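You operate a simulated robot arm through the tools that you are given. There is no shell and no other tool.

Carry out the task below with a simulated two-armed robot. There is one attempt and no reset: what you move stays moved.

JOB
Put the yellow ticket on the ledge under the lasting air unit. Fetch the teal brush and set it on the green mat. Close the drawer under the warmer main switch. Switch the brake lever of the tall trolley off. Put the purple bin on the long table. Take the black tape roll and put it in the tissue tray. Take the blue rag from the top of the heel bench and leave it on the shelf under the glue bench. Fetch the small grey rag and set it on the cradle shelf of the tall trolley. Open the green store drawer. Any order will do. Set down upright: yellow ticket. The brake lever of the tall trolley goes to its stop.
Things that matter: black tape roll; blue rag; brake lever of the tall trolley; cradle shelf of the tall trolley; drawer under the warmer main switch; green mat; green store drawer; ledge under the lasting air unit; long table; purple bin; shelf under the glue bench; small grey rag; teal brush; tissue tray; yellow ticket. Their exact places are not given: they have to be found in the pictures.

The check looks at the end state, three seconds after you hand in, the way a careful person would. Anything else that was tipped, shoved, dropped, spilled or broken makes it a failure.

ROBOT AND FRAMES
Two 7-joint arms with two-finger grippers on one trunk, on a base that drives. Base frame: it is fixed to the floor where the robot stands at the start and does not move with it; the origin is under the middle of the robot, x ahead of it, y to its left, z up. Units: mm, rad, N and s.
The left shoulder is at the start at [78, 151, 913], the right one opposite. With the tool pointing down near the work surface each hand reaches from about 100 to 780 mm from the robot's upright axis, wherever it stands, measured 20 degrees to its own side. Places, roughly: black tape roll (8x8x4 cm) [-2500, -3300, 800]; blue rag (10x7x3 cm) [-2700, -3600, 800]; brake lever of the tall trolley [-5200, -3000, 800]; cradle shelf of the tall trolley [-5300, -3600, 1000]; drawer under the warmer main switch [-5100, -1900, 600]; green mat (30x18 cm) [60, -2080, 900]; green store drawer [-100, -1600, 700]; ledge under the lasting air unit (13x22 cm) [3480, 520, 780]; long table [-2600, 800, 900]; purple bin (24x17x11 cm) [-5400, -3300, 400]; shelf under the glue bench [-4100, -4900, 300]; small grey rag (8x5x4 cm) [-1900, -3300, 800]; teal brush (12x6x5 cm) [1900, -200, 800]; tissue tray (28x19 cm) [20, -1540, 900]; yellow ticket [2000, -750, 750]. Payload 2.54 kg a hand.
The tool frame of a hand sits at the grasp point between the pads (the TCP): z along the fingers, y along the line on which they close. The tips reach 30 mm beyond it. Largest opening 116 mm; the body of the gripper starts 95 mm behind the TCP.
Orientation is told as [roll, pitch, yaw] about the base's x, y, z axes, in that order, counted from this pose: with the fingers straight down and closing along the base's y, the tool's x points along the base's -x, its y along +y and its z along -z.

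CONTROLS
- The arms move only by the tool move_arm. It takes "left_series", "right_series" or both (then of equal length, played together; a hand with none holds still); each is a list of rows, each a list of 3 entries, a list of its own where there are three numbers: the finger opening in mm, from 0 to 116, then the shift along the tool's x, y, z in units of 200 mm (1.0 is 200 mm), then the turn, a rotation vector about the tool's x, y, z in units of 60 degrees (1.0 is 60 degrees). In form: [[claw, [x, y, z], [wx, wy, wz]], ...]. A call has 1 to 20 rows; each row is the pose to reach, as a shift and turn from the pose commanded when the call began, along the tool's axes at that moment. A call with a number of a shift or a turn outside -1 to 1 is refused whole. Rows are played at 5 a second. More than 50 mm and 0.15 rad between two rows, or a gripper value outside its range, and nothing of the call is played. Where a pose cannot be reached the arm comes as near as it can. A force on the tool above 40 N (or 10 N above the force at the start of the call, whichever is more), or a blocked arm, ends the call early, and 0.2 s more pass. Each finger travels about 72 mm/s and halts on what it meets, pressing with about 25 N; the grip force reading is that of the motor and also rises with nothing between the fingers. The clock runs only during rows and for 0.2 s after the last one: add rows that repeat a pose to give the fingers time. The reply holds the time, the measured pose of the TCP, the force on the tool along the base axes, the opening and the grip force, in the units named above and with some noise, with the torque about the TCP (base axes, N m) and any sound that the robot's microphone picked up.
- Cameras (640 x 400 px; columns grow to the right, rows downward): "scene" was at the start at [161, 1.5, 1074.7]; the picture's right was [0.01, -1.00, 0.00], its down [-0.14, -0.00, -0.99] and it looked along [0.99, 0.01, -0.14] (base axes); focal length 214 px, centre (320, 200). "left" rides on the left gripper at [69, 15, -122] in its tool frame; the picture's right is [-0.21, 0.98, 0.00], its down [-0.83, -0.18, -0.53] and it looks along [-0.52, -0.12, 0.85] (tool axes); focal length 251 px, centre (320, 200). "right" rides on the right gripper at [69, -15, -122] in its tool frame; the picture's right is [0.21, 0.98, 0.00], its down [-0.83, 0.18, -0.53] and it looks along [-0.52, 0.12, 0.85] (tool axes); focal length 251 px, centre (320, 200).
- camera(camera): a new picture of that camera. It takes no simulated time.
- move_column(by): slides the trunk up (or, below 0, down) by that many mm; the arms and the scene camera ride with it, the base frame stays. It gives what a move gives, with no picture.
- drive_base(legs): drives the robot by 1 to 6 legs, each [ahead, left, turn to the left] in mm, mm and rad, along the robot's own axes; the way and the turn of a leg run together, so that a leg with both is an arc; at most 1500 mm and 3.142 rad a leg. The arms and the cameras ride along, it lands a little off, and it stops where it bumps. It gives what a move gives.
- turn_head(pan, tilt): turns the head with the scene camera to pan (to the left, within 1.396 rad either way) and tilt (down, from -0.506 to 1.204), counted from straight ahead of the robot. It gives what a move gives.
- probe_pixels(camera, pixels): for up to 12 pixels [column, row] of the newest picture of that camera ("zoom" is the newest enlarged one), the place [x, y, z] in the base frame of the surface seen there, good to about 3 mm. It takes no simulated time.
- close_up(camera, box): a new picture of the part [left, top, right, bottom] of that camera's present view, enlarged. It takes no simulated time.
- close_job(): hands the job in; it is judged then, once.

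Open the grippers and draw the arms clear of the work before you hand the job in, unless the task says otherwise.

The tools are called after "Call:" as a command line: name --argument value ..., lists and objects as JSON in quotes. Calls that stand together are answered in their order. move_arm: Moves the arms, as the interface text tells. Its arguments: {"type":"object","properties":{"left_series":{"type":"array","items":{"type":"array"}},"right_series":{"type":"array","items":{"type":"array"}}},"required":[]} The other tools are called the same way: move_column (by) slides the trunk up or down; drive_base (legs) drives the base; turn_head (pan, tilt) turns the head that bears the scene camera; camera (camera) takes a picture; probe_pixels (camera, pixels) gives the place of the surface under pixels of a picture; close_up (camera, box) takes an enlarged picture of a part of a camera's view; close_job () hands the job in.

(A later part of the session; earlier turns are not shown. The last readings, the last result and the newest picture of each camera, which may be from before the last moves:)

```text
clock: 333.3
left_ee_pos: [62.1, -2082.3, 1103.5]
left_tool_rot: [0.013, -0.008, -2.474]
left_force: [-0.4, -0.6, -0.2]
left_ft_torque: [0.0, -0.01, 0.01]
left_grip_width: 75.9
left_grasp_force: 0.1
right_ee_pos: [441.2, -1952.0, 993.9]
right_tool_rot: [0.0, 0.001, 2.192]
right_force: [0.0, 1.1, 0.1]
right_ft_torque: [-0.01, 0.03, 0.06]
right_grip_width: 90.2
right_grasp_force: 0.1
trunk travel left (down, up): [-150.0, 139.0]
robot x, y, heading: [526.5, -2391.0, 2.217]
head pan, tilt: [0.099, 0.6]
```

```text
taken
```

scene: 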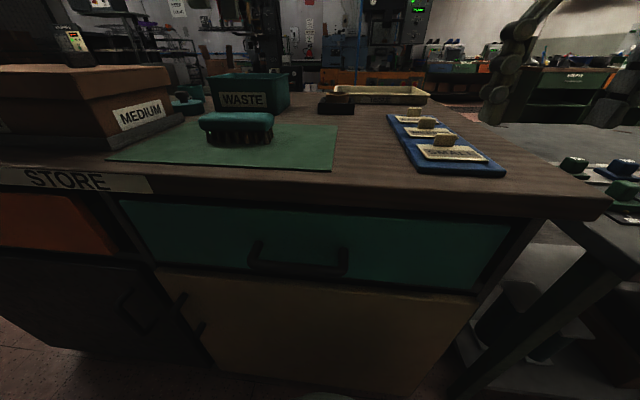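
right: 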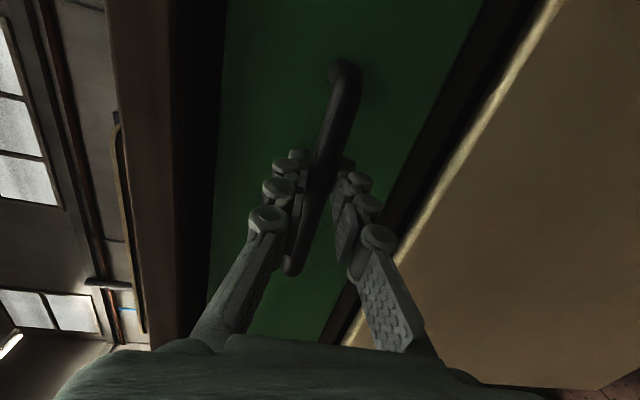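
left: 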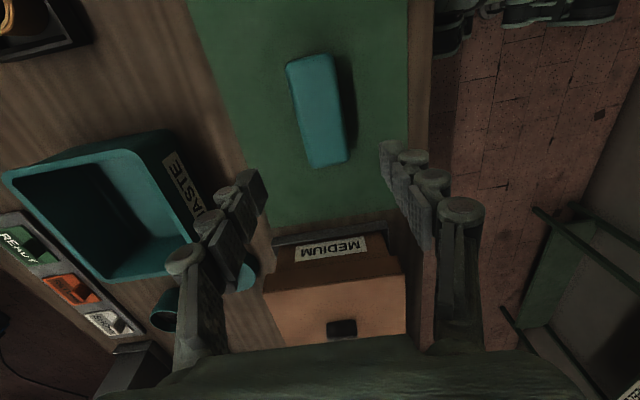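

The brush rests on the mat. I retract the left hand and drive along the rear lane to the gap, turning to face the heel bench's end.

Call:
move_arm --left_series '[[76, [0, 0.2, 0], [0, 0, 0]], [76, [0, 0.4, 0], [0, 0, 0]], [76, [0, 0.6, 0], [0, 0, 0]], [76, [0, 0.8, 0], [0, 0, 0]], [76, [0, 0.98, 0], [0, 0, 0]]]'

Call:
drive_base --legs '[[0, 830, 0], [0, 830, 0], [0, 0, 1.565]]'

Call:
turn_head --pan -0.5 --tilt 0.4

Call:
camera --camera "scene"

```text
clock: 334.5
left_ee_pos: [180.6, -2237.3, 1105.7]
left_tool_rot: [0.014, -0.008, -2.474]
left_force: [-1.0, 0.0, 0.0]
left_ft_torque: [-0.01, -0.01, 0.01]
left_grip_width: 76.2
left_grasp_force: 0.1
right_ee_pos: [440.6, -1952.6, 994.3]
right_tool_rot: [0.0, -0.001, 2.192]
right_force: [1.1, 0.0, -0.9]
right_ft_torque: [0.03, -0.01, -0.03]
right_grip_width: 90.0
right_grasp_force: 0.0
trunk travel left (down, up): [-150.0, 139.0]
robot x, y, heading: [526.7, -2389.0, 2.218]
head pan, tilt: [0.099, 0.6]
```

```text
clock: 354.6
left_ee_pos: [-922.8, -3742.4, 1105.5]
left_tool_rot: [0.014, -0.009, -0.897]
left_force: [-0.4, -0.3, -0.4]
left_ft_torque: [-0.01, -0.01, 0.01]
left_grip_width: 75.9
left_grasp_force: 0.0
right_ee_pos: [-1209.5, -3483.2, 993.9]
right_tool_rot: [-0.001, 0.001, -2.514]
right_force: [-0.3, 0.9, -0.8]
right_ft_torque: [-0.03, -0.01, -0.02]
right_grip_width: 89.8
right_grasp_force: 0.1
trunk travel left (down, up): [-150.0, 139.0]
robot x, y, heading: [-772.0, -3392.7, -2.488]
head pan, tilt: [0.099, 0.6]
```

```text
clock: 355.6
left_ee_pos: [-923.0, -3741.2, 1106.6]
left_tool_rot: [0.014, -0.009, -0.898]
left_force: [-1.3, 0.5, 0.0]
left_ft_torque: [0.02, -0.01, 0.0]
left_grip_width: 75.9
left_grasp_force: 0.1
right_ee_pos: [-1209.6, -3483.1, 995.3]
right_tool_rot: [0.0, 0.0, -2.51]
right_force: [0.2, -0.2, -0.3]
right_ft_torque: [0.01, 0.03, 0.04]
right_grip_width: 89.9
right_grasp_force: 0.1
trunk travel left (down, up): [-150.0, 139.0]
robot x, y, heading: [-773.0, -3391.9, -2.487]
head pan, tilt: [-0.499, 0.4]
```

```text
taken
```

scene: 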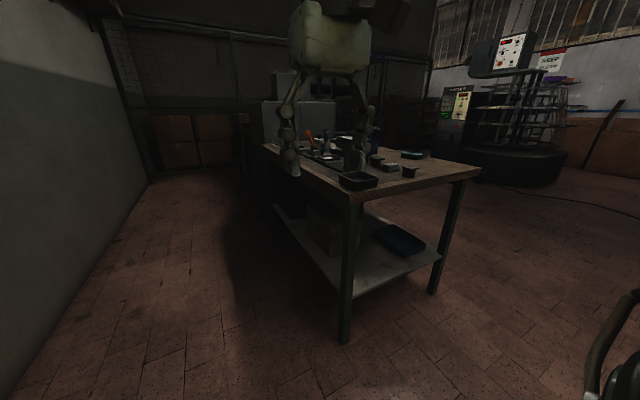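

The heel bench is at (370,180). I zoom in on its top.

Call:
close_up --camera "scene" --box '[250, 110, 490, 260]'

Call:
probe_pixels --camera "zoom" --pixels '[[420, 165], [280, 190], [595, 165], [440, 118], [420, 175], [375, 145], [330, 135], [285, 230], [505, 260], [250, 580]]'

```text
2.67 times, centred on (370, 185) of scene
```

zoom: 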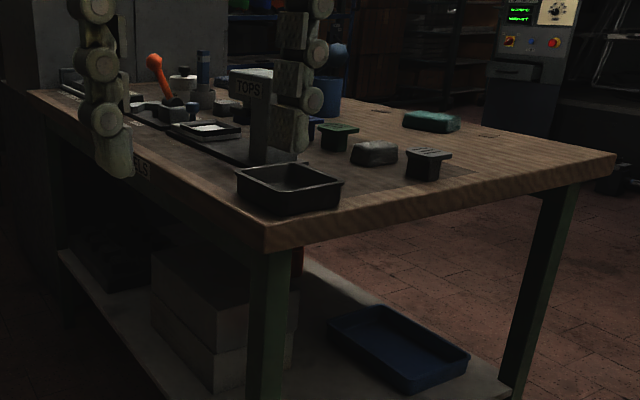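

```text
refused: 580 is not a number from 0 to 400
```

A small grey thing lies at zoom (375,152), probably the grey rag. I drive right into the gap so the table end is in front of me.

Call:
drive_base --legs '[[0, -740, 0]]'

Call:
turn_head --pan 0 --tilt 0.6

Call:
camera --camera "scene"

```text
clock: 363.0
left_ee_pos: [-1366.0, -3166.5, 1104.7]
left_tool_rot: [0.013, -0.009, -0.9]
left_force: [-0.9, -0.1, 0.9]
left_ft_torque: [-0.02, -0.04, 0.01]
left_grip_width: 76.2
left_grasp_force: 0.0
right_ee_pos: [-1650.4, -2907.1, 993.8]
right_tool_rot: [0.002, 0.0, -2.514]
right_force: [-0.9, 0.5, -0.8]
right_ft_torque: [-0.03, 0.0, 0.0]
right_grip_width: 90.2
right_grasp_force: 0.0
trunk travel left (down, up): [-150.0, 139.0]
robot x, y, heading: [-1211.1, -2815.7, -2.489]
head pan, tilt: [-0.499, 0.4]
```

```text
clock: 363.9
left_ee_pos: [-1365.9, -3166.6, 1105.5]
left_tool_rot: [0.014, -0.008, -0.898]
left_force: [-0.1, 0.6, 0.0]
left_ft_torque: [-0.02, -0.03, -0.01]
left_grip_width: 75.8
left_grasp_force: 0.1
right_ee_pos: [-1651.4, -2907.4, 993.6]
right_tool_rot: [0.0, 0.001, -2.512]
right_force: [-0.2, -0.3, -0.4]
right_ft_torque: [-0.01, 0.03, 0.03]
right_grip_width: 90.0
right_grasp_force: 0.1
trunk travel left (down, up): [-150.0, 139.0]
robot x, y, heading: [-1216.8, -2818.5, -2.486]
head pan, tilt: [0.0, 0.6]
```

```text
taken
```

scene: 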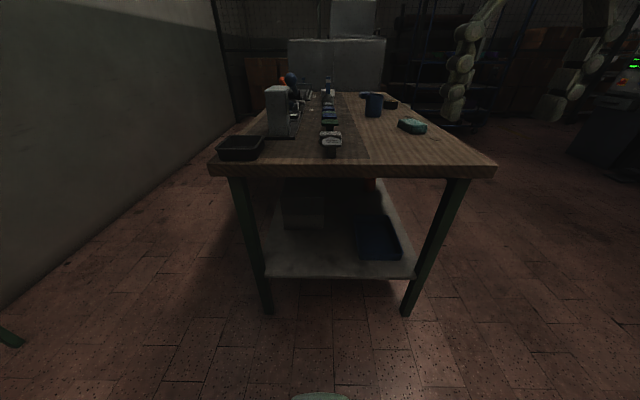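

Call:
close_up --camera "scene" --box '[210, 60, 450, 185]'

Call:
probe_pixels --camera "zoom" --pixels '[[330, 208], [325, 200], [330, 245], [440, 115], [540, 175], [30, 280], [690, 280], [480, 118], [318, 250], [345, 270]]'

```text
2.67 times, centred on (330, 122) of scene
```

zoom: 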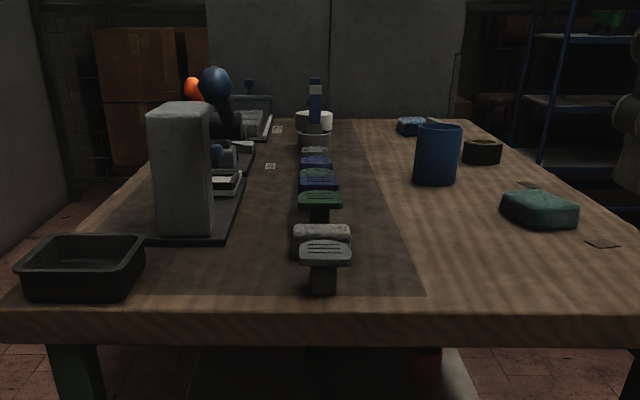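

```text
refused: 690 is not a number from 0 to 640
```

I see the black tape roll at zoom (482,150), the blue rag at (412,126), a green rag at (538,208), and something light grey at (322,233) behind a heel block. I probe them.

Call:
probe_pixels --camera "zoom" --pixels '[[322, 235], [325, 247], [320, 200], [482, 142], [482, 158], [412, 124], [412, 132], [538, 200], [30, 295], [620, 320], [438, 150], [180, 110]]'

Call:
close_up --camera "scene" --box '[300, 90, 380, 165]'

```text
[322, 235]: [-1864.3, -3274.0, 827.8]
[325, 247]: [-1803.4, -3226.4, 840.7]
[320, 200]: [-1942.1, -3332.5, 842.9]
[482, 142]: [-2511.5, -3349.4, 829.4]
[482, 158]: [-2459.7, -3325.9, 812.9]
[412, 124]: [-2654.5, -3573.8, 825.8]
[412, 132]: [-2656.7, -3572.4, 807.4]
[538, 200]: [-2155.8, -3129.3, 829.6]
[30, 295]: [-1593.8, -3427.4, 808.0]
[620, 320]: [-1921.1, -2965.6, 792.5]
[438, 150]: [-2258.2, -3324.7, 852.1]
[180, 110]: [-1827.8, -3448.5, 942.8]
```

```text
5.33 times, centred on (340, 128) of scene
```

zoom: 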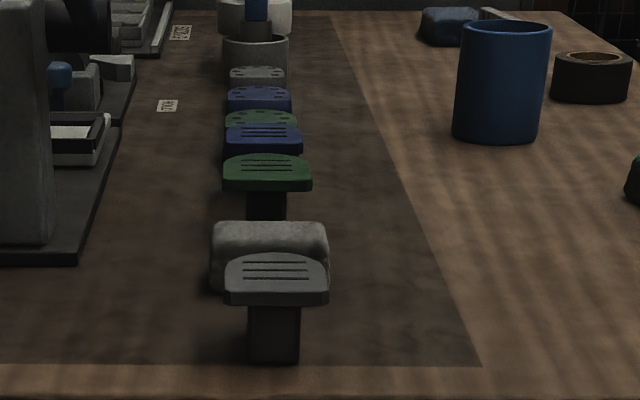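

The light grey thing at (-1864,-3274) is the small grey rag, standing between heel blocks. I move up so that it is in reach of the right hand.

Call:
drive_base --legs '[[230, 120, 0]]'

Call:
camera --camera "right"

Call:
camera --camera "scene"

```text
clock: 365.8
left_ee_pos: [-1476.9, -3400.9, 1105.6]
left_tool_rot: [0.016, -0.008, -0.898]
left_force: [0.1, -0.3, 0.5]
left_ft_torque: [0.02, -0.02, -0.02]
left_grip_width: 75.9
left_grasp_force: 0.1
right_ee_pos: [-1763.1, -3142.5, 994.1]
right_tool_rot: [0.0, 0.0, -2.512]
right_force: [0.3, 0.5, 0.6]
right_ft_torque: [0.01, -0.01, -0.01]
right_grip_width: 89.9
right_grasp_force: 0.0
trunk travel left (down, up): [-150.0, 139.0]
robot x, y, heading: [-1323.5, -3050.6, -2.487]
head pan, tilt: [0.0, 0.6]
```

```text
taken
```

right: 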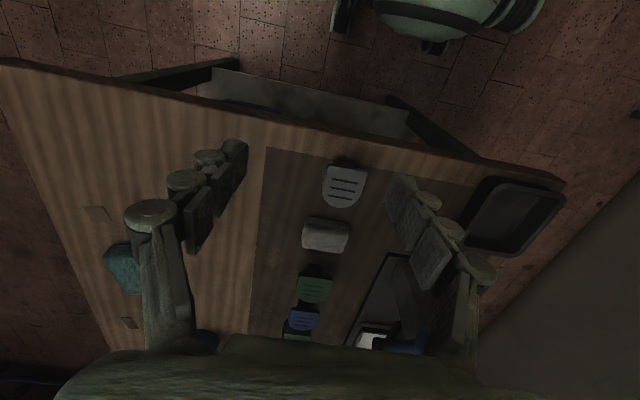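

```text
taken
```

scene: 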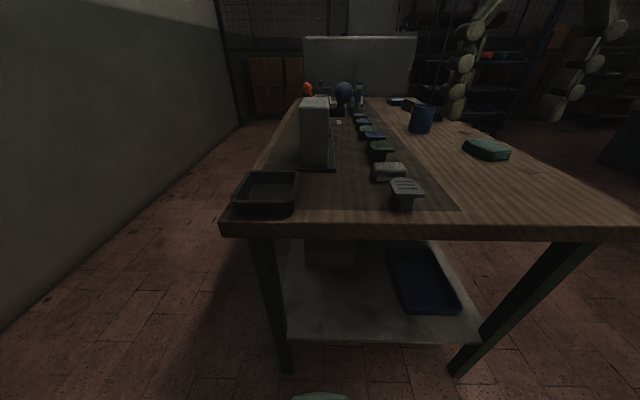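

The grey rag is at (327,236) in the right camera. I probe its corners and the table.

Call:
probe_pixels --camera "right" --pixels '[[308, 221], [346, 226], [342, 250], [306, 246], [326, 236], [280, 240], [370, 240], [342, 190], [312, 285], [400, 290]]'

Call:
close_up --camera "right" --box '[270, 150, 430, 310]'

```text
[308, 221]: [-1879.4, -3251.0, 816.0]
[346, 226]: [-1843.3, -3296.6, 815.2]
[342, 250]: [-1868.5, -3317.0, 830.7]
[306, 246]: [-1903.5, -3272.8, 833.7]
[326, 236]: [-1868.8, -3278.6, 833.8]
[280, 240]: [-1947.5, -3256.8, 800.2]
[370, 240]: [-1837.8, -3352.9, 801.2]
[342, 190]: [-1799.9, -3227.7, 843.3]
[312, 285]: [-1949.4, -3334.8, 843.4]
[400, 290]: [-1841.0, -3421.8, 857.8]
```

```text
2.50 times, centred on (350, 230) of right
```

zoom: 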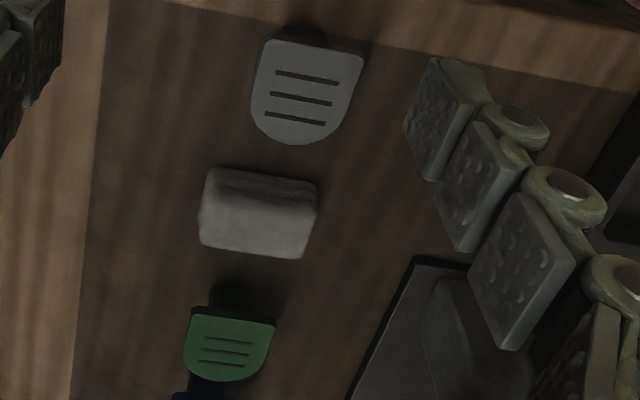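

Rag centre is (-1873,-3284), table z 800. I move the right hand above it.

Call:
move_arm --right_series '[[110, [-0.172, 0.05, 0.094], [0, 0, 0]], [110, [-0.344, 0.1, 0.188], [0, 0, 0]], [110, [-0.516, 0.15, 0.282], [0, 0, 0]], [110, [-0.688, 0.2, 0.376], [0, 0, 0]], [110, [-0.86, 0.248, 0.47], [0, 0, 0]], [110, [-0.86, 0.248, 0.47], [0, 0, 0]]]'

Call:
camera --camera "right"

```text
clock: 367.2
left_ee_pos: [-1475.8, -3401.2, 1105.9]
left_tool_rot: [0.014, -0.01, -0.899]
left_force: [0.1, -0.6, -0.3]
left_ft_torque: [-0.05, 0.0, 0.02]
left_grip_width: 76.0
left_grasp_force: 0.1
right_ee_pos: [-1871.2, -3283.1, 896.9]
right_tool_rot: [-0.001, -0.002, -2.514]
right_force: [1.0, -0.5, -1.3]
right_ft_torque: [0.01, -0.02, 0.01]
right_grip_width: 109.9
right_grasp_force: 0.0
trunk travel left (down, up): [-150.0, 139.0]
robot x, y, heading: [-1322.8, -3050.0, -2.485]
head pan, tilt: [0.0, 0.6]
```

```text
taken
```

right: 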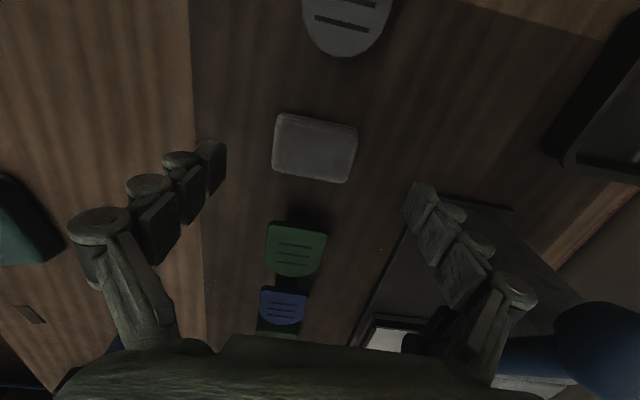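

Centred. I check that the right finger clears the stand's base plate.

Call:
probe_pixels --camera "right" --pixels '[[405, 235], [455, 203], [490, 205], [395, 260], [312, 118], [320, 180], [275, 150], [355, 150]]'

```text
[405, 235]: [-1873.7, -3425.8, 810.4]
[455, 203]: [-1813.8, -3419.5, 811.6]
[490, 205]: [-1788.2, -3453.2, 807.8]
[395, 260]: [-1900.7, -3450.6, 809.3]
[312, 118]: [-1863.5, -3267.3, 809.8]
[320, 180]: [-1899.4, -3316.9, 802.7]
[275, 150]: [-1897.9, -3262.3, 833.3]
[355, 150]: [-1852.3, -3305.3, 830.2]
```

Clear. Descend and close.

Call:
move_arm --right_series '[[110, [-0.01, 0, 0.1], [0, 0, 0]], [110, [-0.01, 0, 0.2], [0, 0, 0]], [110, [-0.01, 0, 0.29], [0, 0, 0]], [110, [-0.01, 0, 0.318], [0, 0, 0]], [80, [-0.01, 0, 0.318], [0, 0, 0]], [40, [-0.01, 0, 0.318], [0, 0, 0]], [30, [-0.01, 0, 0.318], [0, 0, 0]], [30, [-0.01, 0, 0.318], [0, 0, 0]], [30, [-0.01, 0, 0.318], [0, 0, 0]], [30, [-0.01, 0, 0.318], [0, 0, 0]]]'

Call:
move_arm --right_series '[[30, [0, 0, -0.02], [0, 0, 0]], [30, [0, 0, -0.06], [0, 0, 0]], [30, [0, 0, -0.12], [0, 0, 0]], [30, [0, 0, -0.2], [0, 0, 0]], [30, [0, 0, -0.3], [0, 0, 0]], [30, [0, 0, -0.45], [0, 0, 0]], [30, [0, 0, -0.6], [0, 0, 0]]]'

Call:
camera --camera "right"

```text
clock: 369.4
left_ee_pos: [-1475.9, -3401.4, 1105.7]
left_tool_rot: [0.013, -0.009, -0.899]
left_force: [-0.6, -0.1, -0.1]
left_ft_torque: [0.02, 0.02, 0.0]
left_grip_width: 76.0
left_grasp_force: 0.2
right_ee_pos: [-1873.3, -3285.4, 837.1]
right_tool_rot: [0.0, 0.0, -2.512]
right_force: [-0.2, 0.2, 1.0]
right_ft_torque: [-0.01, 0.02, 0.01]
right_grip_width: 68.7
right_grasp_force: 25.0
trunk travel left (down, up): [-150.0, 139.0]
robot x, y, heading: [-1323.7, -3052.2, -2.485]
head pan, tilt: [0.0, 0.6]
```

```text
clock: 371.0
left_ee_pos: [-1475.0, -3399.2, 1105.7]
left_tool_rot: [0.01, -0.008, -0.899]
left_force: [1.1, 0.6, 0.5]
left_ft_torque: [-0.05, 0.12, -0.03]
left_grip_width: 76.2
left_grasp_force: 0.1
right_ee_pos: [-1869.9, -3257.0, 971.3]
right_tool_rot: [-0.001, -0.002, -2.512]
right_force: [1.1, 0.2, 0.2]
right_ft_torque: [-0.02, 0.09, -0.04]
right_grip_width: 68.9
right_grasp_force: 24.6
right hand out of reach, approached as far as the arm can: row 6, 7
trunk travel left (down, up): [-150.0, 139.0]
robot x, y, heading: [-1323.4, -3050.0, -2.486]
head pan, tilt: [0.0, 0.6]
```

```text
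taken
```

right: 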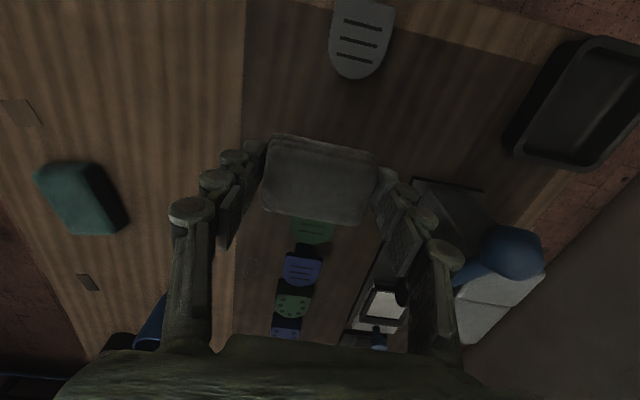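

The grey rag is held (69 mm). Next the tape: I move to the front side of the heel bench and turn to face it.

Call:
drive_base --legs '[[-60, 0, 0], [0, -1060, 0], [0, 0, 1.563]]'

Call:
turn_head --pan -1.2 --tilt 0.4

Call:
camera --camera "scene"

Call:
turn_head --pan -0.5 --tilt 0.4

Call:
camera --camera "scene"

```text
clock: 385.9
left_ee_pos: [-1572.5, -2335.0, 1105.2]
left_tool_rot: [0.014, -0.009, 0.664]
left_force: [0.0, 0.2, 0.3]
left_ft_torque: [-0.01, 0.01, 0.03]
left_grip_width: 75.9
left_grasp_force: 0.2
right_ee_pos: [-1719.9, -2727.4, 969.1]
right_tool_rot: [0.0, 0.001, -0.949]
right_force: [-0.9, -0.1, 0.1]
right_ft_torque: [0.02, 0.03, 0.02]
right_grip_width: 68.9
right_grasp_force: 24.9
trunk travel left (down, up): [-150.0, 139.0]
robot x, y, heading: [-1921.8, -2180.5, -0.924]
head pan, tilt: [0.0, 0.6]
```

```text
clock: 387.3
left_ee_pos: [-1572.4, -2336.0, 1105.4]
left_tool_rot: [0.013, -0.008, 0.666]
left_force: [0.6, 0.0, 0.5]
left_ft_torque: [0.01, -0.03, 0.01]
left_grip_width: 76.0
left_grasp_force: 0.1
right_ee_pos: [-1719.2, -2727.9, 969.8]
right_tool_rot: [-0.001, 0.0, -0.948]
right_force: [-0.7, -1.0, -0.2]
right_ft_torque: [0.0, -0.01, -0.01]
right_grip_width: 69.0
right_grasp_force: 24.7
trunk travel left (down, up): [-150.0, 139.0]
robot x, y, heading: [-1920.4, -2182.1, -0.924]
head pan, tilt: [-1.201, 0.4]
```

```text
taken
```

scene: 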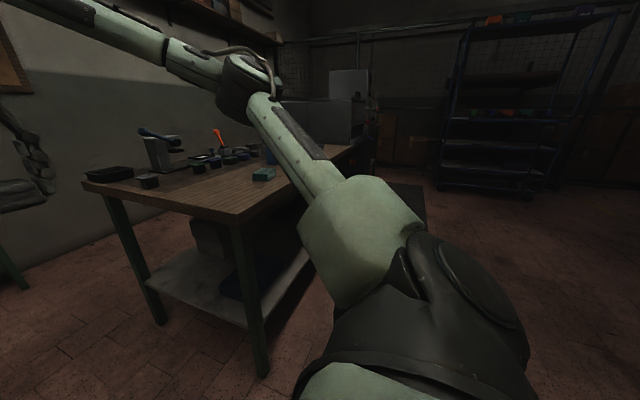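

```text
clock: 388.4
left_ee_pos: [-1573.1, -2334.0, 1105.0]
left_tool_rot: [0.013, -0.009, 0.665]
left_force: [-0.3, -1.5, -0.6]
left_ft_torque: [0.0, -0.01, 0.02]
left_grip_width: 76.0
left_grasp_force: 0.1
right_ee_pos: [-1719.5, -2727.4, 968.8]
right_tool_rot: [0.001, 0.001, -0.949]
right_force: [0.1, -0.4, -0.5]
right_ft_torque: [0.0, -0.03, 0.02]
right_grip_width: 69.0
right_grasp_force: 25.3
trunk travel left (down, up): [-150.0, 139.0]
robot x, y, heading: [-1918.5, -2181.1, -0.923]
head pan, tilt: [-0.499, 0.4]
```

```text
taken
```

scene: 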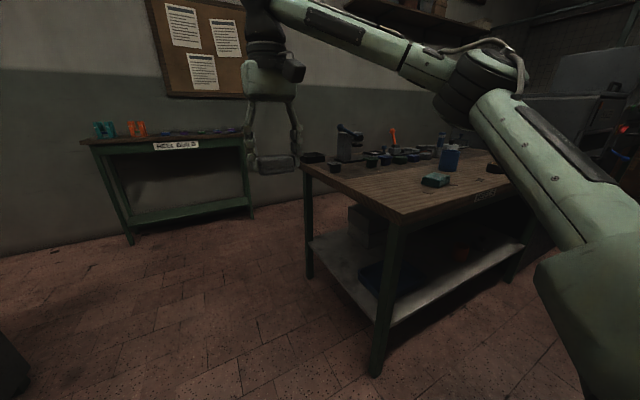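

The heel bench is ahead to the right. I probe its front corner and edge, the tape and rag.

Call:
probe_pixels --camera "scene" --pixels '[[395, 216], [375, 370], [303, 166], [500, 185], [492, 168], [440, 180], [450, 155], [525, 245]]'

```text
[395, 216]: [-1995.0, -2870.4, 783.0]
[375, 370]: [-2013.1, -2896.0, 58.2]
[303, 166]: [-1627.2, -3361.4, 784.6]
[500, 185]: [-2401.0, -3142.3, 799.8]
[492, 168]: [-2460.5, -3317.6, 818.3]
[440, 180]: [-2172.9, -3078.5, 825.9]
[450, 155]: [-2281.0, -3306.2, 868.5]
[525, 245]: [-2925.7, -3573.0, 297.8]
```

The table's front edge is about 690 mm ahead. I drive right to stand in front of the tape roll.

Call:
drive_base --legs '[[-20, -650, 0], [0, -655, 0]]'

Call:
turn_head --pan 0.1 --tilt 0.6

Call:
camera --camera "scene"

```text
clock: 401.5
left_ee_pos: [-2635.6, -3115.3, 1105.9]
left_tool_rot: [0.014, -0.01, 0.661]
left_force: [0.4, 0.9, 0.3]
left_ft_torque: [0.0, 0.01, 0.0]
left_grip_width: 76.2
left_grasp_force: 0.2
right_ee_pos: [-2781.5, -3507.6, 969.1]
right_tool_rot: [-0.001, 0.0, -0.953]
right_force: [0.1, 0.1, -1.0]
right_ft_torque: [0.02, 0.0, -0.01]
right_grip_width: 69.2
right_grasp_force: 25.0
trunk travel left (down, up): [-150.0, 139.0]
robot x, y, heading: [-2982.6, -2959.4, -0.923]
head pan, tilt: [-0.499, 0.4]
```

```text
clock: 402.5
left_ee_pos: [-2634.2, -3114.4, 1105.7]
left_tool_rot: [0.015, -0.009, 0.661]
left_force: [-0.1, 0.6, -0.2]
left_ft_torque: [0.0, 0.01, 0.02]
left_grip_width: 75.9
left_grasp_force: 0.1
right_ee_pos: [-2782.7, -3509.1, 969.9]
right_tool_rot: [0.0, 0.0, -0.954]
right_force: [0.7, 0.2, -0.6]
right_ft_torque: [-0.02, -0.06, 0.0]
right_grip_width: 68.8
right_grasp_force: 25.3
trunk travel left (down, up): [-150.0, 139.0]
robot x, y, heading: [-2981.8, -2960.2, -0.922]
head pan, tilt: [0.099, 0.6]
```

```text
taken
```

scene: 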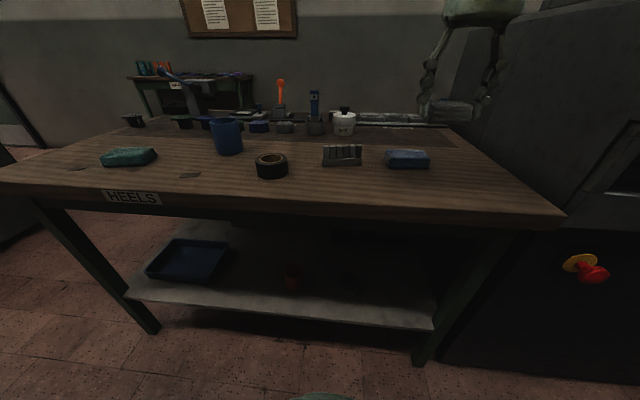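

Tape roll at (271,166), blue rag at (407,159). I probe both.

Call:
close_up --camera "scene" --box '[220, 110, 460, 210]'

Call:
probe_pixels --camera "scene" --pixels '[[258, 163], [286, 163], [271, 155], [271, 168], [271, 176], [271, 190], [390, 158], [426, 157], [407, 152], [407, 160], [271, 208], [342, 155]]'

Call:
camera --camera "left"

```text
2.67 times, centred on (340, 160) of scene
```

zoom: 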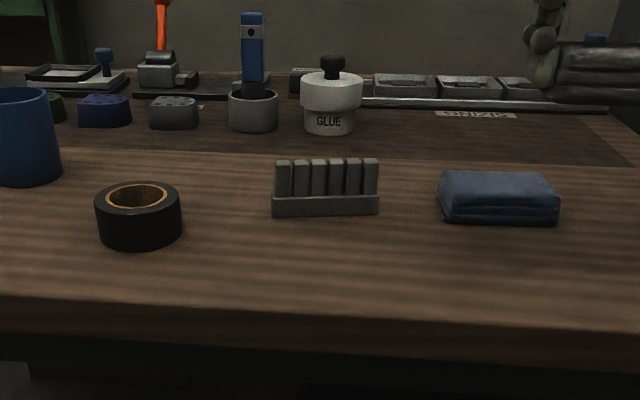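

```text
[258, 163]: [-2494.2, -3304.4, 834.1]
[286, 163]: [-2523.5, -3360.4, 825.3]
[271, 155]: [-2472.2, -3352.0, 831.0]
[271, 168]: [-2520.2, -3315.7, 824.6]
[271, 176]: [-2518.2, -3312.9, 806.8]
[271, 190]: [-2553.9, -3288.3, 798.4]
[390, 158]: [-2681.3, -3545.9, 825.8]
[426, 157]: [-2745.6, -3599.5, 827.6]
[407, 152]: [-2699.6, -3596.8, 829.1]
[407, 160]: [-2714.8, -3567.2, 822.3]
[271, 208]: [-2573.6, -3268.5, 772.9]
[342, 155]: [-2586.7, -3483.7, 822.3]
```

```text
taken
```

left: 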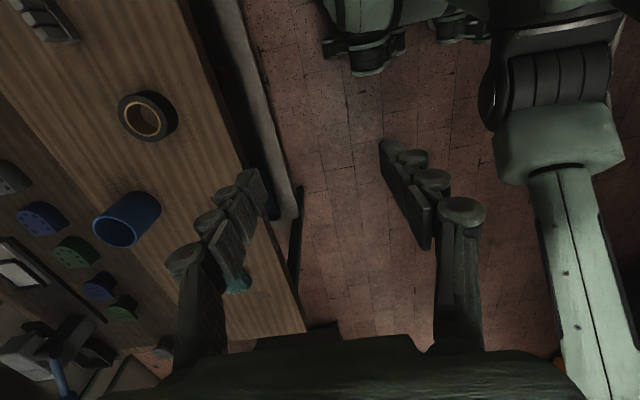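

Tape centre is about (-2502,-3333), top z 834. I move the left hand over it in two steps.

Call:
move_arm --left_series '[[90, [0.02, -0.16, 0.12], [0, 0, 0]], [110, [0.04, -0.32, 0.25], [0, 0, 0]], [116, [0.06, -0.48, 0.37], [0, 0, 0]], [116, [0.075, -0.65, 0.5], [0, 0, 0]]]'

Call:
move_arm --left_series '[[116, [0.02, -0.16, 0.12], [0, 0, 0]], [116, [0.04, -0.32, 0.25], [0, 0, 0]], [116, [0.06, -0.48, 0.37], [0, 0, 0]], [116, [0.075, -0.62, 0.5], [0, 0, 0]], [116, [0.075, -0.62, 0.5], [0, 0, 0]]]'

Call:
camera --camera "left"

```text
clock: 403.5
left_ee_pos: [-2568.3, -3224.5, 1000.2]
left_tool_rot: [0.014, -0.009, 0.662]
left_force: [0.4, -0.3, 0.4]
left_ft_torque: [-0.02, 0.02, -0.03]
left_grip_width: 115.6
left_grasp_force: 0.1
right_ee_pos: [-2782.4, -3509.3, 968.5]
right_tool_rot: [-0.001, -0.001, -0.953]
right_force: [-0.6, -0.1, 0.0]
right_ft_torque: [0.01, 0.02, -0.03]
right_grip_width: 68.6
right_grasp_force: 24.7
trunk travel left (down, up): [-150.0, 139.0]
robot x, y, heading: [-2980.2, -2959.9, -0.925]
head pan, tilt: [0.099, 0.6]
```

```text
clock: 404.7
left_ee_pos: [-2502.3, -3329.4, 900.0]
left_tool_rot: [0.015, -0.009, 0.663]
left_force: [0.2, 1.0, 0.6]
left_ft_torque: [-0.01, 0.0, 0.01]
left_grip_width: 116.0
left_grasp_force: 0.1
right_ee_pos: [-2781.3, -3507.1, 969.0]
right_tool_rot: [0.001, 0.001, -0.953]
right_force: [0.5, 0.0, -1.7]
right_ft_torque: [-0.02, 0.04, -0.01]
right_grip_width: 68.8
right_grasp_force: 24.6
trunk travel left (down, up): [-150.0, 139.0]
robot x, y, heading: [-2981.7, -2957.9, -0.926]
head pan, tilt: [0.099, 0.6]
```

```text
taken
```

left: 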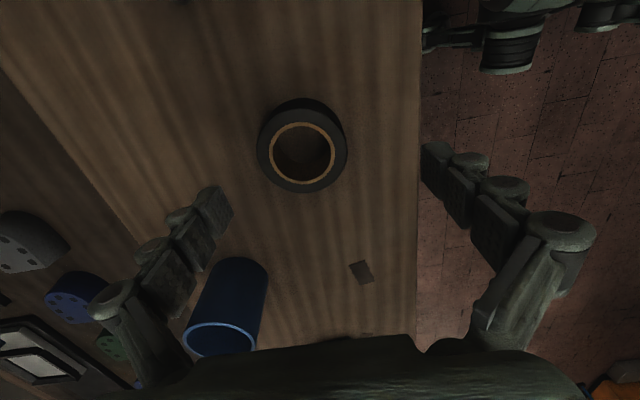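

The tape is at (303,148); I probe the rim for its centre.

Call:
probe_pixels --camera "left" --pixels '[[266, 155], [341, 148], [303, 118], [303, 186], [345, 225], [240, 290]]'

```text
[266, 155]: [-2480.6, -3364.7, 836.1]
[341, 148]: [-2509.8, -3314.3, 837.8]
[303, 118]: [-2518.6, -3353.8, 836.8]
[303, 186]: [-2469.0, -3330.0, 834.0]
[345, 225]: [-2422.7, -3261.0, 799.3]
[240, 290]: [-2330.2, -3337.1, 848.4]
```

Centre (-2495,-3340). I correct by 13 mm, descend and close.

Call:
move_arm --left_series '[[116, [0.005, -0.063, 0.1], [0, 0, 0]], [116, [0.005, -0.063, 0.2], [0, 0, 0]], [116, [0.005, -0.063, 0.3], [0, 0, 0]], [116, [0.005, -0.063, 0.33], [0, 0, 0]], [100, [0.005, -0.063, 0.33], [0, 0, 0]], [70, [0.005, -0.063, 0.33], [0, 0, 0]], [40, [0.005, -0.063, 0.33], [0, 0, 0]], [40, [0.005, -0.063, 0.33], [0, 0, 0]], [40, [0.005, -0.063, 0.33], [0, 0, 0]], [40, [0.005, -0.063, 0.33], [0, 0, 0]]]'

Call:
move_arm --left_series '[[40, [0, 0, -0.02], [0, 0, 0]], [40, [0, 0, -0.06], [0, 0, 0]], [40, [0, 0, -0.12], [0, 0, 0]], [40, [0, 0, -0.2], [0, 0, 0]], [40, [0, 0, -0.3], [0, 0, 0]], [40, [0, 0, -0.45], [0, 0, 0]], [40, [0, 0, -0.6], [0, 0, 0]], [40, [0, 0, -0.75], [0, 0, 0]], [40, [0, 0, -0.9], [0, 0, 0]]]'

Call:
camera --camera "left"

```text
clock: 406.9
left_ee_pos: [-2497.5, -3337.8, 833.1]
left_tool_rot: [0.014, -0.009, 0.661]
left_force: [1.2, -0.2, 1.5]
left_ft_torque: [-0.04, 0.08, 0.07]
left_grip_width: 69.1
left_grasp_force: 24.7
right_ee_pos: [-2781.7, -3508.5, 968.8]
right_tool_rot: [-0.001, 0.0, -0.952]
right_force: [-0.4, 0.6, -1.1]
right_ft_torque: [0.01, 0.03, 0.03]
right_grip_width: 68.8
right_grasp_force: 24.7
trunk travel left (down, up): [-150.0, 139.0]
robot x, y, heading: [-2976.0, -2960.9, -0.927]
head pan, tilt: [0.099, 0.6]
```

```text
clock: 408.9
left_ee_pos: [-2496.7, -3346.0, 1014.8]
left_tool_rot: [0.015, -0.009, 0.661]
left_force: [0.2, 0.8, -1.4]
left_ft_torque: [0.02, 0.03, 0.02]
left_grip_width: 69.3
left_grasp_force: 24.9
right_ee_pos: [-2781.9, -3509.2, 971.0]
right_tool_rot: [0.0, 0.0, -0.953]
right_force: [-0.1, -0.2, -1.6]
right_ft_torque: [0.04, 0.01, 0.01]
right_grip_width: 69.1
right_grasp_force: 24.3
trunk travel left (down, up): [-150.0, 139.0]
robot x, y, heading: [-2981.1, -2964.6, -0.928]
head pan, tilt: [0.099, 0.6]
```

```text
taken
```

left: 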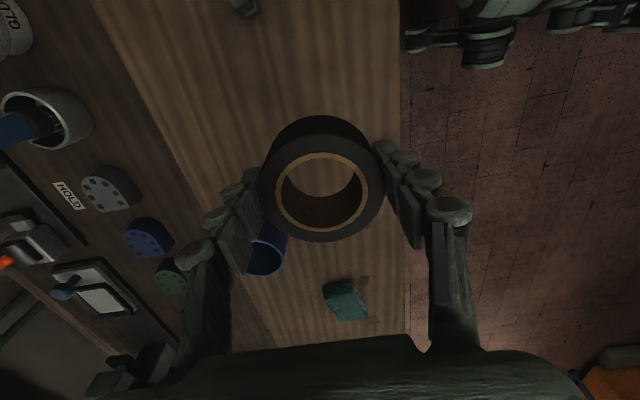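

The tape roll is held. I raise the trunk, back off and travel left to the front of the tissue tray.

Call:
move_column --by 130

Call:
drive_base --legs '[[-250, 0, 0], [0, 1040, 0], [0, 1040, 0], [0, 1020, 0]]'

Call:
turn_head --pan 0.1 --tilt 0.6

Call:
camera --camera "scene"

```text
clock: 410.5
left_ee_pos: [-2496.0, -3346.9, 1143.7]
left_tool_rot: [0.014, -0.008, 0.661]
left_force: [-0.1, -0.1, -0.3]
left_ft_torque: [0.02, -0.01, 0.06]
left_grip_width: 68.6
left_grasp_force: 25.0
right_ee_pos: [-2782.6, -3508.0, 1099.3]
right_tool_rot: [-0.001, 0.001, -0.953]
right_force: [0.3, 0.4, -0.5]
right_ft_torque: [0.0, 0.0, 0.0]
right_grip_width: 69.0
right_grasp_force: 24.9
trunk travel left (down, up): [-280.0, 9.0]
robot x, y, heading: [-2984.2, -2958.3, -0.927]
head pan, tilt: [0.099, 0.6]
```

```text
clock: 441.9
left_ee_pos: [-129.4, -1373.7, 1144.2]
left_tool_rot: [0.014, -0.011, 0.619]
left_force: [0.6, 0.2, -0.8]
left_ft_torque: [0.02, -0.02, 0.01]
left_grip_width: 69.1
left_grasp_force: 25.5
right_ee_pos: [-422.6, -1523.4, 1099.4]
right_tool_rot: [0.0, 0.001, -0.996]
right_force: [-0.3, 0.7, 0.0]
right_ft_torque: [0.02, -0.03, -0.03]
right_grip_width: 68.8
right_grasp_force: 25.4
trunk travel left (down, up): [-280.0, 9.0]
robot x, y, heading: [-600.3, -966.3, -0.968]
head pan, tilt: [0.099, 0.6]
```

```text
clock: 442.5
left_ee_pos: [-129.2, -1373.7, 1144.4]
left_tool_rot: [0.013, -0.009, 0.619]
left_force: [-0.7, -0.5, -1.0]
left_ft_torque: [0.02, 0.04, 0.01]
left_grip_width: 69.0
left_grasp_force: 24.8
right_ee_pos: [-421.3, -1523.7, 1098.6]
right_tool_rot: [-0.001, -0.001, -0.995]
right_force: [0.4, -0.3, -0.2]
right_ft_torque: [0.01, -0.02, -0.02]
right_grip_width: 68.9
right_grasp_force: 25.0
trunk travel left (down, up): [-280.0, 9.0]
robot x, y, heading: [-599.6, -967.0, -0.971]
head pan, tilt: [0.099, 0.6]
```

```text
taken
```

scene: 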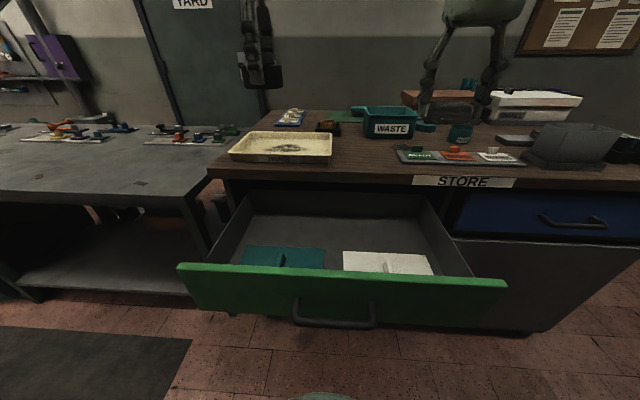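

I see the open drawer and the tray at (282,146). I probe the tray and the drawer front for clearance.

Call:
probe_pixels --camera "scene" --pixels '[[240, 152], [325, 155], [322, 138], [258, 136], [285, 146], [335, 325], [335, 295], [190, 275], [500, 288], [320, 395]]'

```text
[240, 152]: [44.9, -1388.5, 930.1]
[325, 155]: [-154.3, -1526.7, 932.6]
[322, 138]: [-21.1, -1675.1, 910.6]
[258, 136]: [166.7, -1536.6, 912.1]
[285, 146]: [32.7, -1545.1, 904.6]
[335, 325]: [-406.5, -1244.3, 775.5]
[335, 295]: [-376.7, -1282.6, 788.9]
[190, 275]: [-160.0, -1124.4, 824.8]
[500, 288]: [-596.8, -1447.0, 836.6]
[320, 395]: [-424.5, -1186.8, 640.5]
```

The nose at the trunk rides up with the column, so I must mind the drawer's underside. I probe the drawer front's lower edge.

Call:
probe_pixels --camera "scene" --pixels '[[220, 300], [230, 308], [420, 318], [480, 318], [300, 320], [320, 397], [300, 398], [340, 396]]'

Call:
turn_head --pan 0 --tilt 1.2

Call:
camera --camera "scene"

```text
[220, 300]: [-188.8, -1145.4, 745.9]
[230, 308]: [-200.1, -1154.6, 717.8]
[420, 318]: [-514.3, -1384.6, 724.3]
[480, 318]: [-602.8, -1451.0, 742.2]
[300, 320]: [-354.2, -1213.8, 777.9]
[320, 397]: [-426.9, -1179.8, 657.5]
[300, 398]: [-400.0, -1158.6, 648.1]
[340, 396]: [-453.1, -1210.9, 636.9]
```

```text
clock: 443.5
left_ee_pos: [-130.2, -1373.2, 1144.6]
left_tool_rot: [0.015, -0.01, 0.619]
left_force: [-0.2, 0.5, -1.0]
left_ft_torque: [-0.04, 0.0, 0.01]
left_grip_width: 69.1
left_grasp_force: 25.2
right_ee_pos: [-421.5, -1523.8, 1100.4]
right_tool_rot: [-0.001, 0.0, -0.995]
right_force: [0.3, 0.7, -0.3]
right_ft_torque: [0.01, 0.01, -0.02]
right_grip_width: 68.4
right_grasp_force: 24.8
trunk travel left (down, up): [-280.0, 9.0]
robot x, y, heading: [-598.7, -961.3, -0.972]
head pan, tilt: [0.0, 1.201]
```

```text
taken
```

scene: 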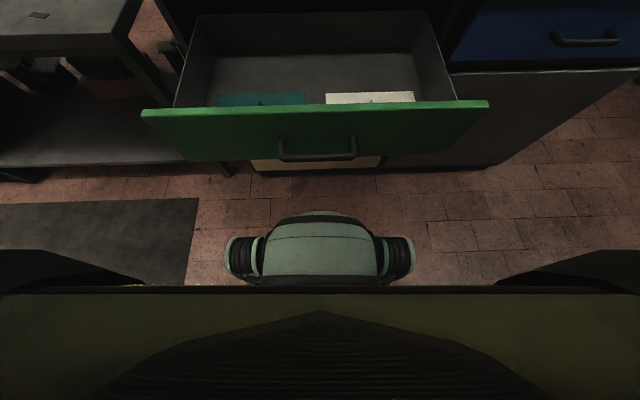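

The drawer's lower edge is near z 705. I lower the trunk by 70 mm so the nose passes beneath it and drive 120 mm ahead.

Call:
move_column --by -70

Call:
drive_base --legs '[[120, 0, 0]]'

Call:
turn_head --pan 0.2 --tilt 0.7

Call:
camera --camera "scene"

Call:
camera --camera "left"

```text
clock: 444.6
left_ee_pos: [-128.6, -1375.3, 1075.6]
left_tool_rot: [0.013, -0.008, 0.619]
left_force: [-0.1, -1.2, 0.2]
left_ft_torque: [0.02, -0.01, 0.0]
left_grip_width: 68.9
left_grasp_force: 24.8
right_ee_pos: [-421.4, -1524.1, 1029.8]
right_tool_rot: [-0.001, 0.001, -0.995]
right_force: [-0.2, 0.2, -0.5]
right_ft_torque: [0.03, -0.01, -0.01]
right_grip_width: 69.0
right_grasp_force: 25.1
trunk travel left (down, up): [-210.0, 79.0]
robot x, y, heading: [-594.4, -970.3, -0.969]
head pan, tilt: [0.0, 1.201]
```

```text
clock: 445.8
left_ee_pos: [-60.6, -1476.2, 1073.6]
left_tool_rot: [0.014, -0.008, 0.618]
left_force: [-0.2, -0.1, -1.3]
left_ft_torque: [0.05, 0.03, 0.03]
left_grip_width: 69.1
left_grasp_force: 25.0
right_ee_pos: [-353.6, -1624.5, 1027.2]
right_tool_rot: [0.0, 0.002, -0.996]
right_force: [0.3, -0.1, -0.1]
right_ft_torque: [0.05, 0.02, -0.02]
right_grip_width: 68.5
right_grasp_force: 25.3
trunk travel left (down, up): [-210.0, 79.0]
robot x, y, heading: [-529.1, -1070.1, -0.967]
head pan, tilt: [0.0, 1.201]
```

```text
clock: 446.7
left_ee_pos: [-61.7, -1475.2, 1073.5]
left_tool_rot: [0.014, -0.008, 0.619]
left_force: [0.0, -0.7, -0.6]
left_ft_torque: [0.01, 0.01, -0.01]
left_grip_width: 69.0
left_grasp_force: 25.1
right_ee_pos: [-353.2, -1623.2, 1029.6]
right_tool_rot: [0.0, -0.001, -0.996]
right_force: [0.1, -0.8, -0.5]
right_ft_torque: [-0.01, 0.0, 0.02]
right_grip_width: 69.0
right_grasp_force: 24.8
trunk travel left (down, up): [-210.0, 79.0]
robot x, y, heading: [-531.8, -1069.8, -0.97]
head pan, tilt: [0.201, 0.7]
```

```text
taken
```

scene: 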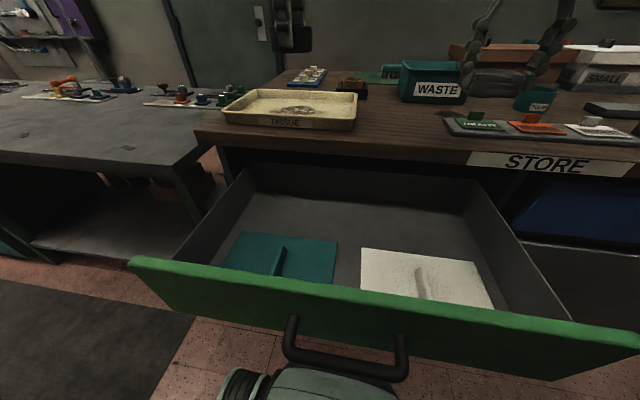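

```text
taken
```

left: 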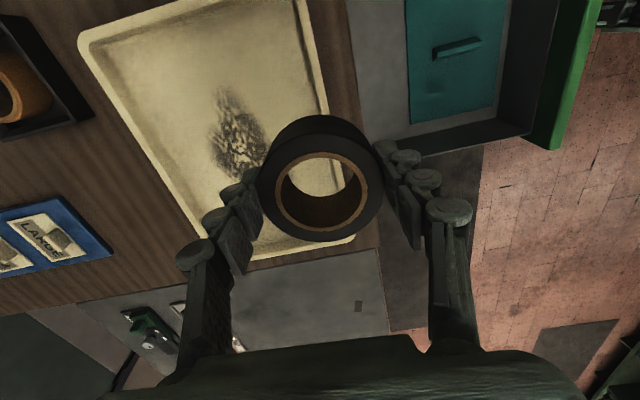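

The tray is under and ahead of the tape. I move 85 mm forward over its centre and lower to z 975.

Call:
move_arm --left_series '[[40, [-0.03, -0.1, 0.1], [0, 0, 0]], [40, [-0.055, -0.2, 0.2], [0, 0, 0]], [40, [-0.08, -0.31, 0.3], [0, 0, 0]], [40, [-0.11, -0.414, 0.4], [0, 0, 0]], [40, [-0.11, -0.414, 0.49], [0, 0, 0]], [40, [-0.11, -0.414, 0.49], [0, 0, 0]]]'

Call:
camera --camera "left"

Call:
camera --camera "scene"

```text
clock: 448.1
left_ee_pos: [3.5, -1528.6, 973.4]
left_tool_rot: [0.013, -0.008, 0.618]
left_force: [-0.2, 0.2, -1.3]
left_ft_torque: [-0.03, 0.03, 0.03]
left_grip_width: 69.2
left_grasp_force: 24.7
right_ee_pos: [-355.1, -1624.7, 1028.0]
right_tool_rot: [-0.002, -0.001, -0.995]
right_force: [-0.3, 0.5, -1.0]
right_ft_torque: [0.0, -0.02, 0.0]
right_grip_width: 68.6
right_grasp_force: 24.8
trunk travel left (down, up): [-210.0, 79.0]
robot x, y, heading: [-530.6, -1068.4, -0.97]
head pan, tilt: [0.201, 0.7]
```

```text
taken
```

left: 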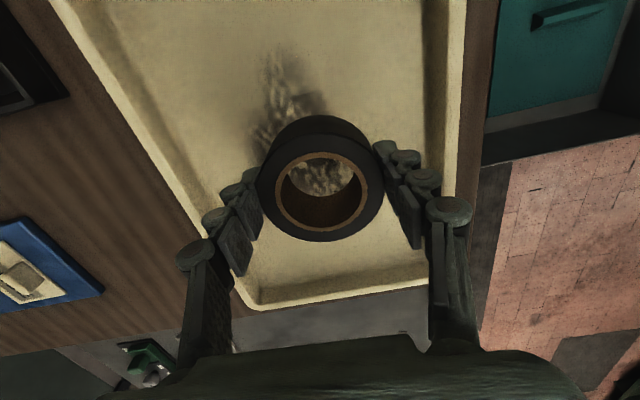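

```text
taken
```

scene: 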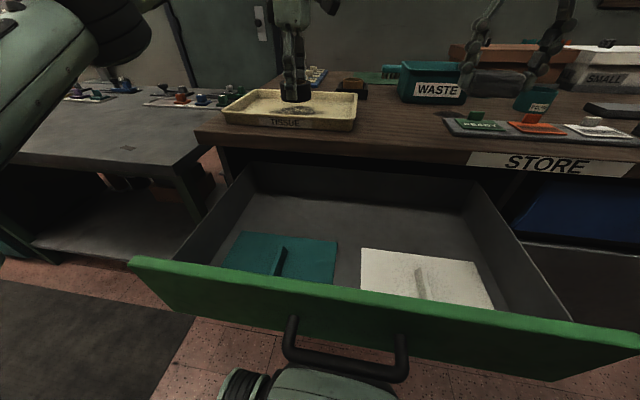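

Centred over the tray. Lower to the tray floor and release.

Call:
move_arm --left_series '[[40, [0, 0, 0.06], [0, 0, 0]], [40, [0, 0, 0.12], [0, 0, 0]], [40, [0, 0, 0.155], [0, 0, 0]], [40, [0, 0, 0.17], [0, 0, 0]], [40, [0, 0, 0.175], [0, 0, 0]], [40, [0, 0, 0.175], [0, 0, 0]]]'

```text
clock: 449.5
left_ee_pos: [2.5, -1527.2, 938.5]
left_tool_rot: [0.014, -0.008, 0.618]
left_force: [-0.2, 0.9, -0.7]
left_ft_torque: [0.03, 0.04, 0.01]
left_grip_width: 69.1
left_grasp_force: 24.6
right_ee_pos: [-353.7, -1624.1, 1029.4]
right_tool_rot: [-0.001, 0.0, -0.997]
right_force: [-0.3, -0.4, -1.1]
right_ft_torque: [-0.04, -0.02, 0.02]
right_grip_width: 68.7
right_grasp_force: 24.8
trunk travel left (down, up): [-210.0, 79.0]
robot x, y, heading: [-526.0, -1068.6, -0.974]
head pan, tilt: [0.201, 0.7]
```

Call:
move_arm --left_series '[[40, [0, 0, 0.01], [0, 0, 0]], [40, [0, 0, 0.015], [0, 0, 0]], [60, [0, 0, 0.015], [0, 0, 0]], [80, [0, 0, 0.015], [0, 0, 0]], [90, [0, 0, 0.015], [0, 0, 0]], [92, [0, 0, 0.0], [0, 0, 0]], [92, [0, 0, -0.1], [0, 0, 0]], [92, [0, 0, -0.25], [0, 0, 0]], [92, [0, 0, -0.45], [0, 0, 0]], [92, [0, 0, -0.65], [0, 0, 0]]]'

Call:
camera --camera "left"

Call:
camera --camera "scene"

```text
clock: 451.7
left_ee_pos: [3.1, -1528.2, 1055.1]
left_tool_rot: [0.039, -0.008, 0.617]
left_force: [1.4, 0.3, -0.3]
left_ft_torque: [0.01, 0.04, 0.04]
left_grip_width: 91.7
left_grasp_force: 0.0
left hand out of reach, approached as far as the arm can: row 10
right_ee_pos: [-354.9, -1624.6, 1028.7]
right_tool_rot: [-0.001, 0.001, -0.997]
right_force: [-0.2, -0.2, -0.5]
right_ft_torque: [0.02, 0.02, 0.02]
right_grip_width: 68.9
right_grasp_force: 24.8
trunk travel left (down, up): [-210.0, 79.0]
robot x, y, heading: [-529.6, -1066.3, -0.974]
head pan, tilt: [0.201, 0.7]
```

```text
taken
```

left: 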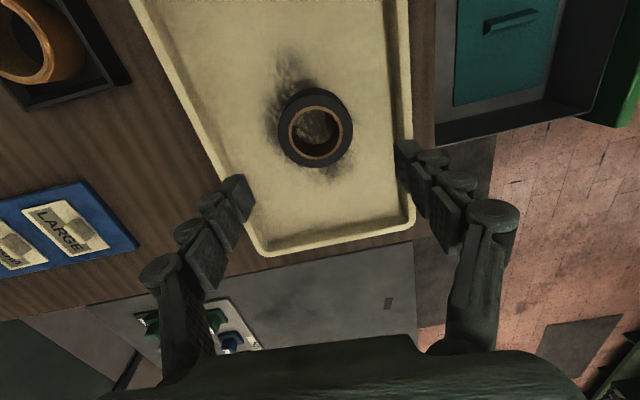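

```text
taken
```

scene: 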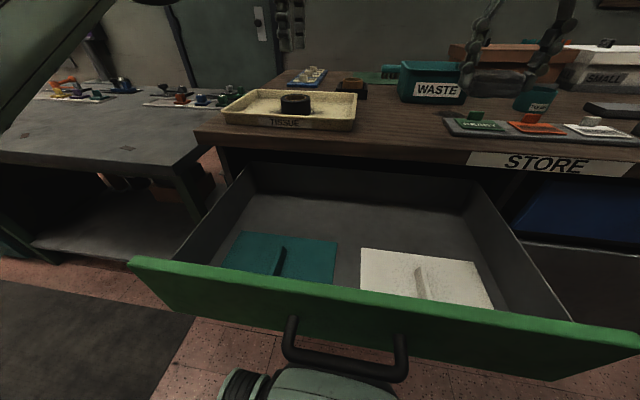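

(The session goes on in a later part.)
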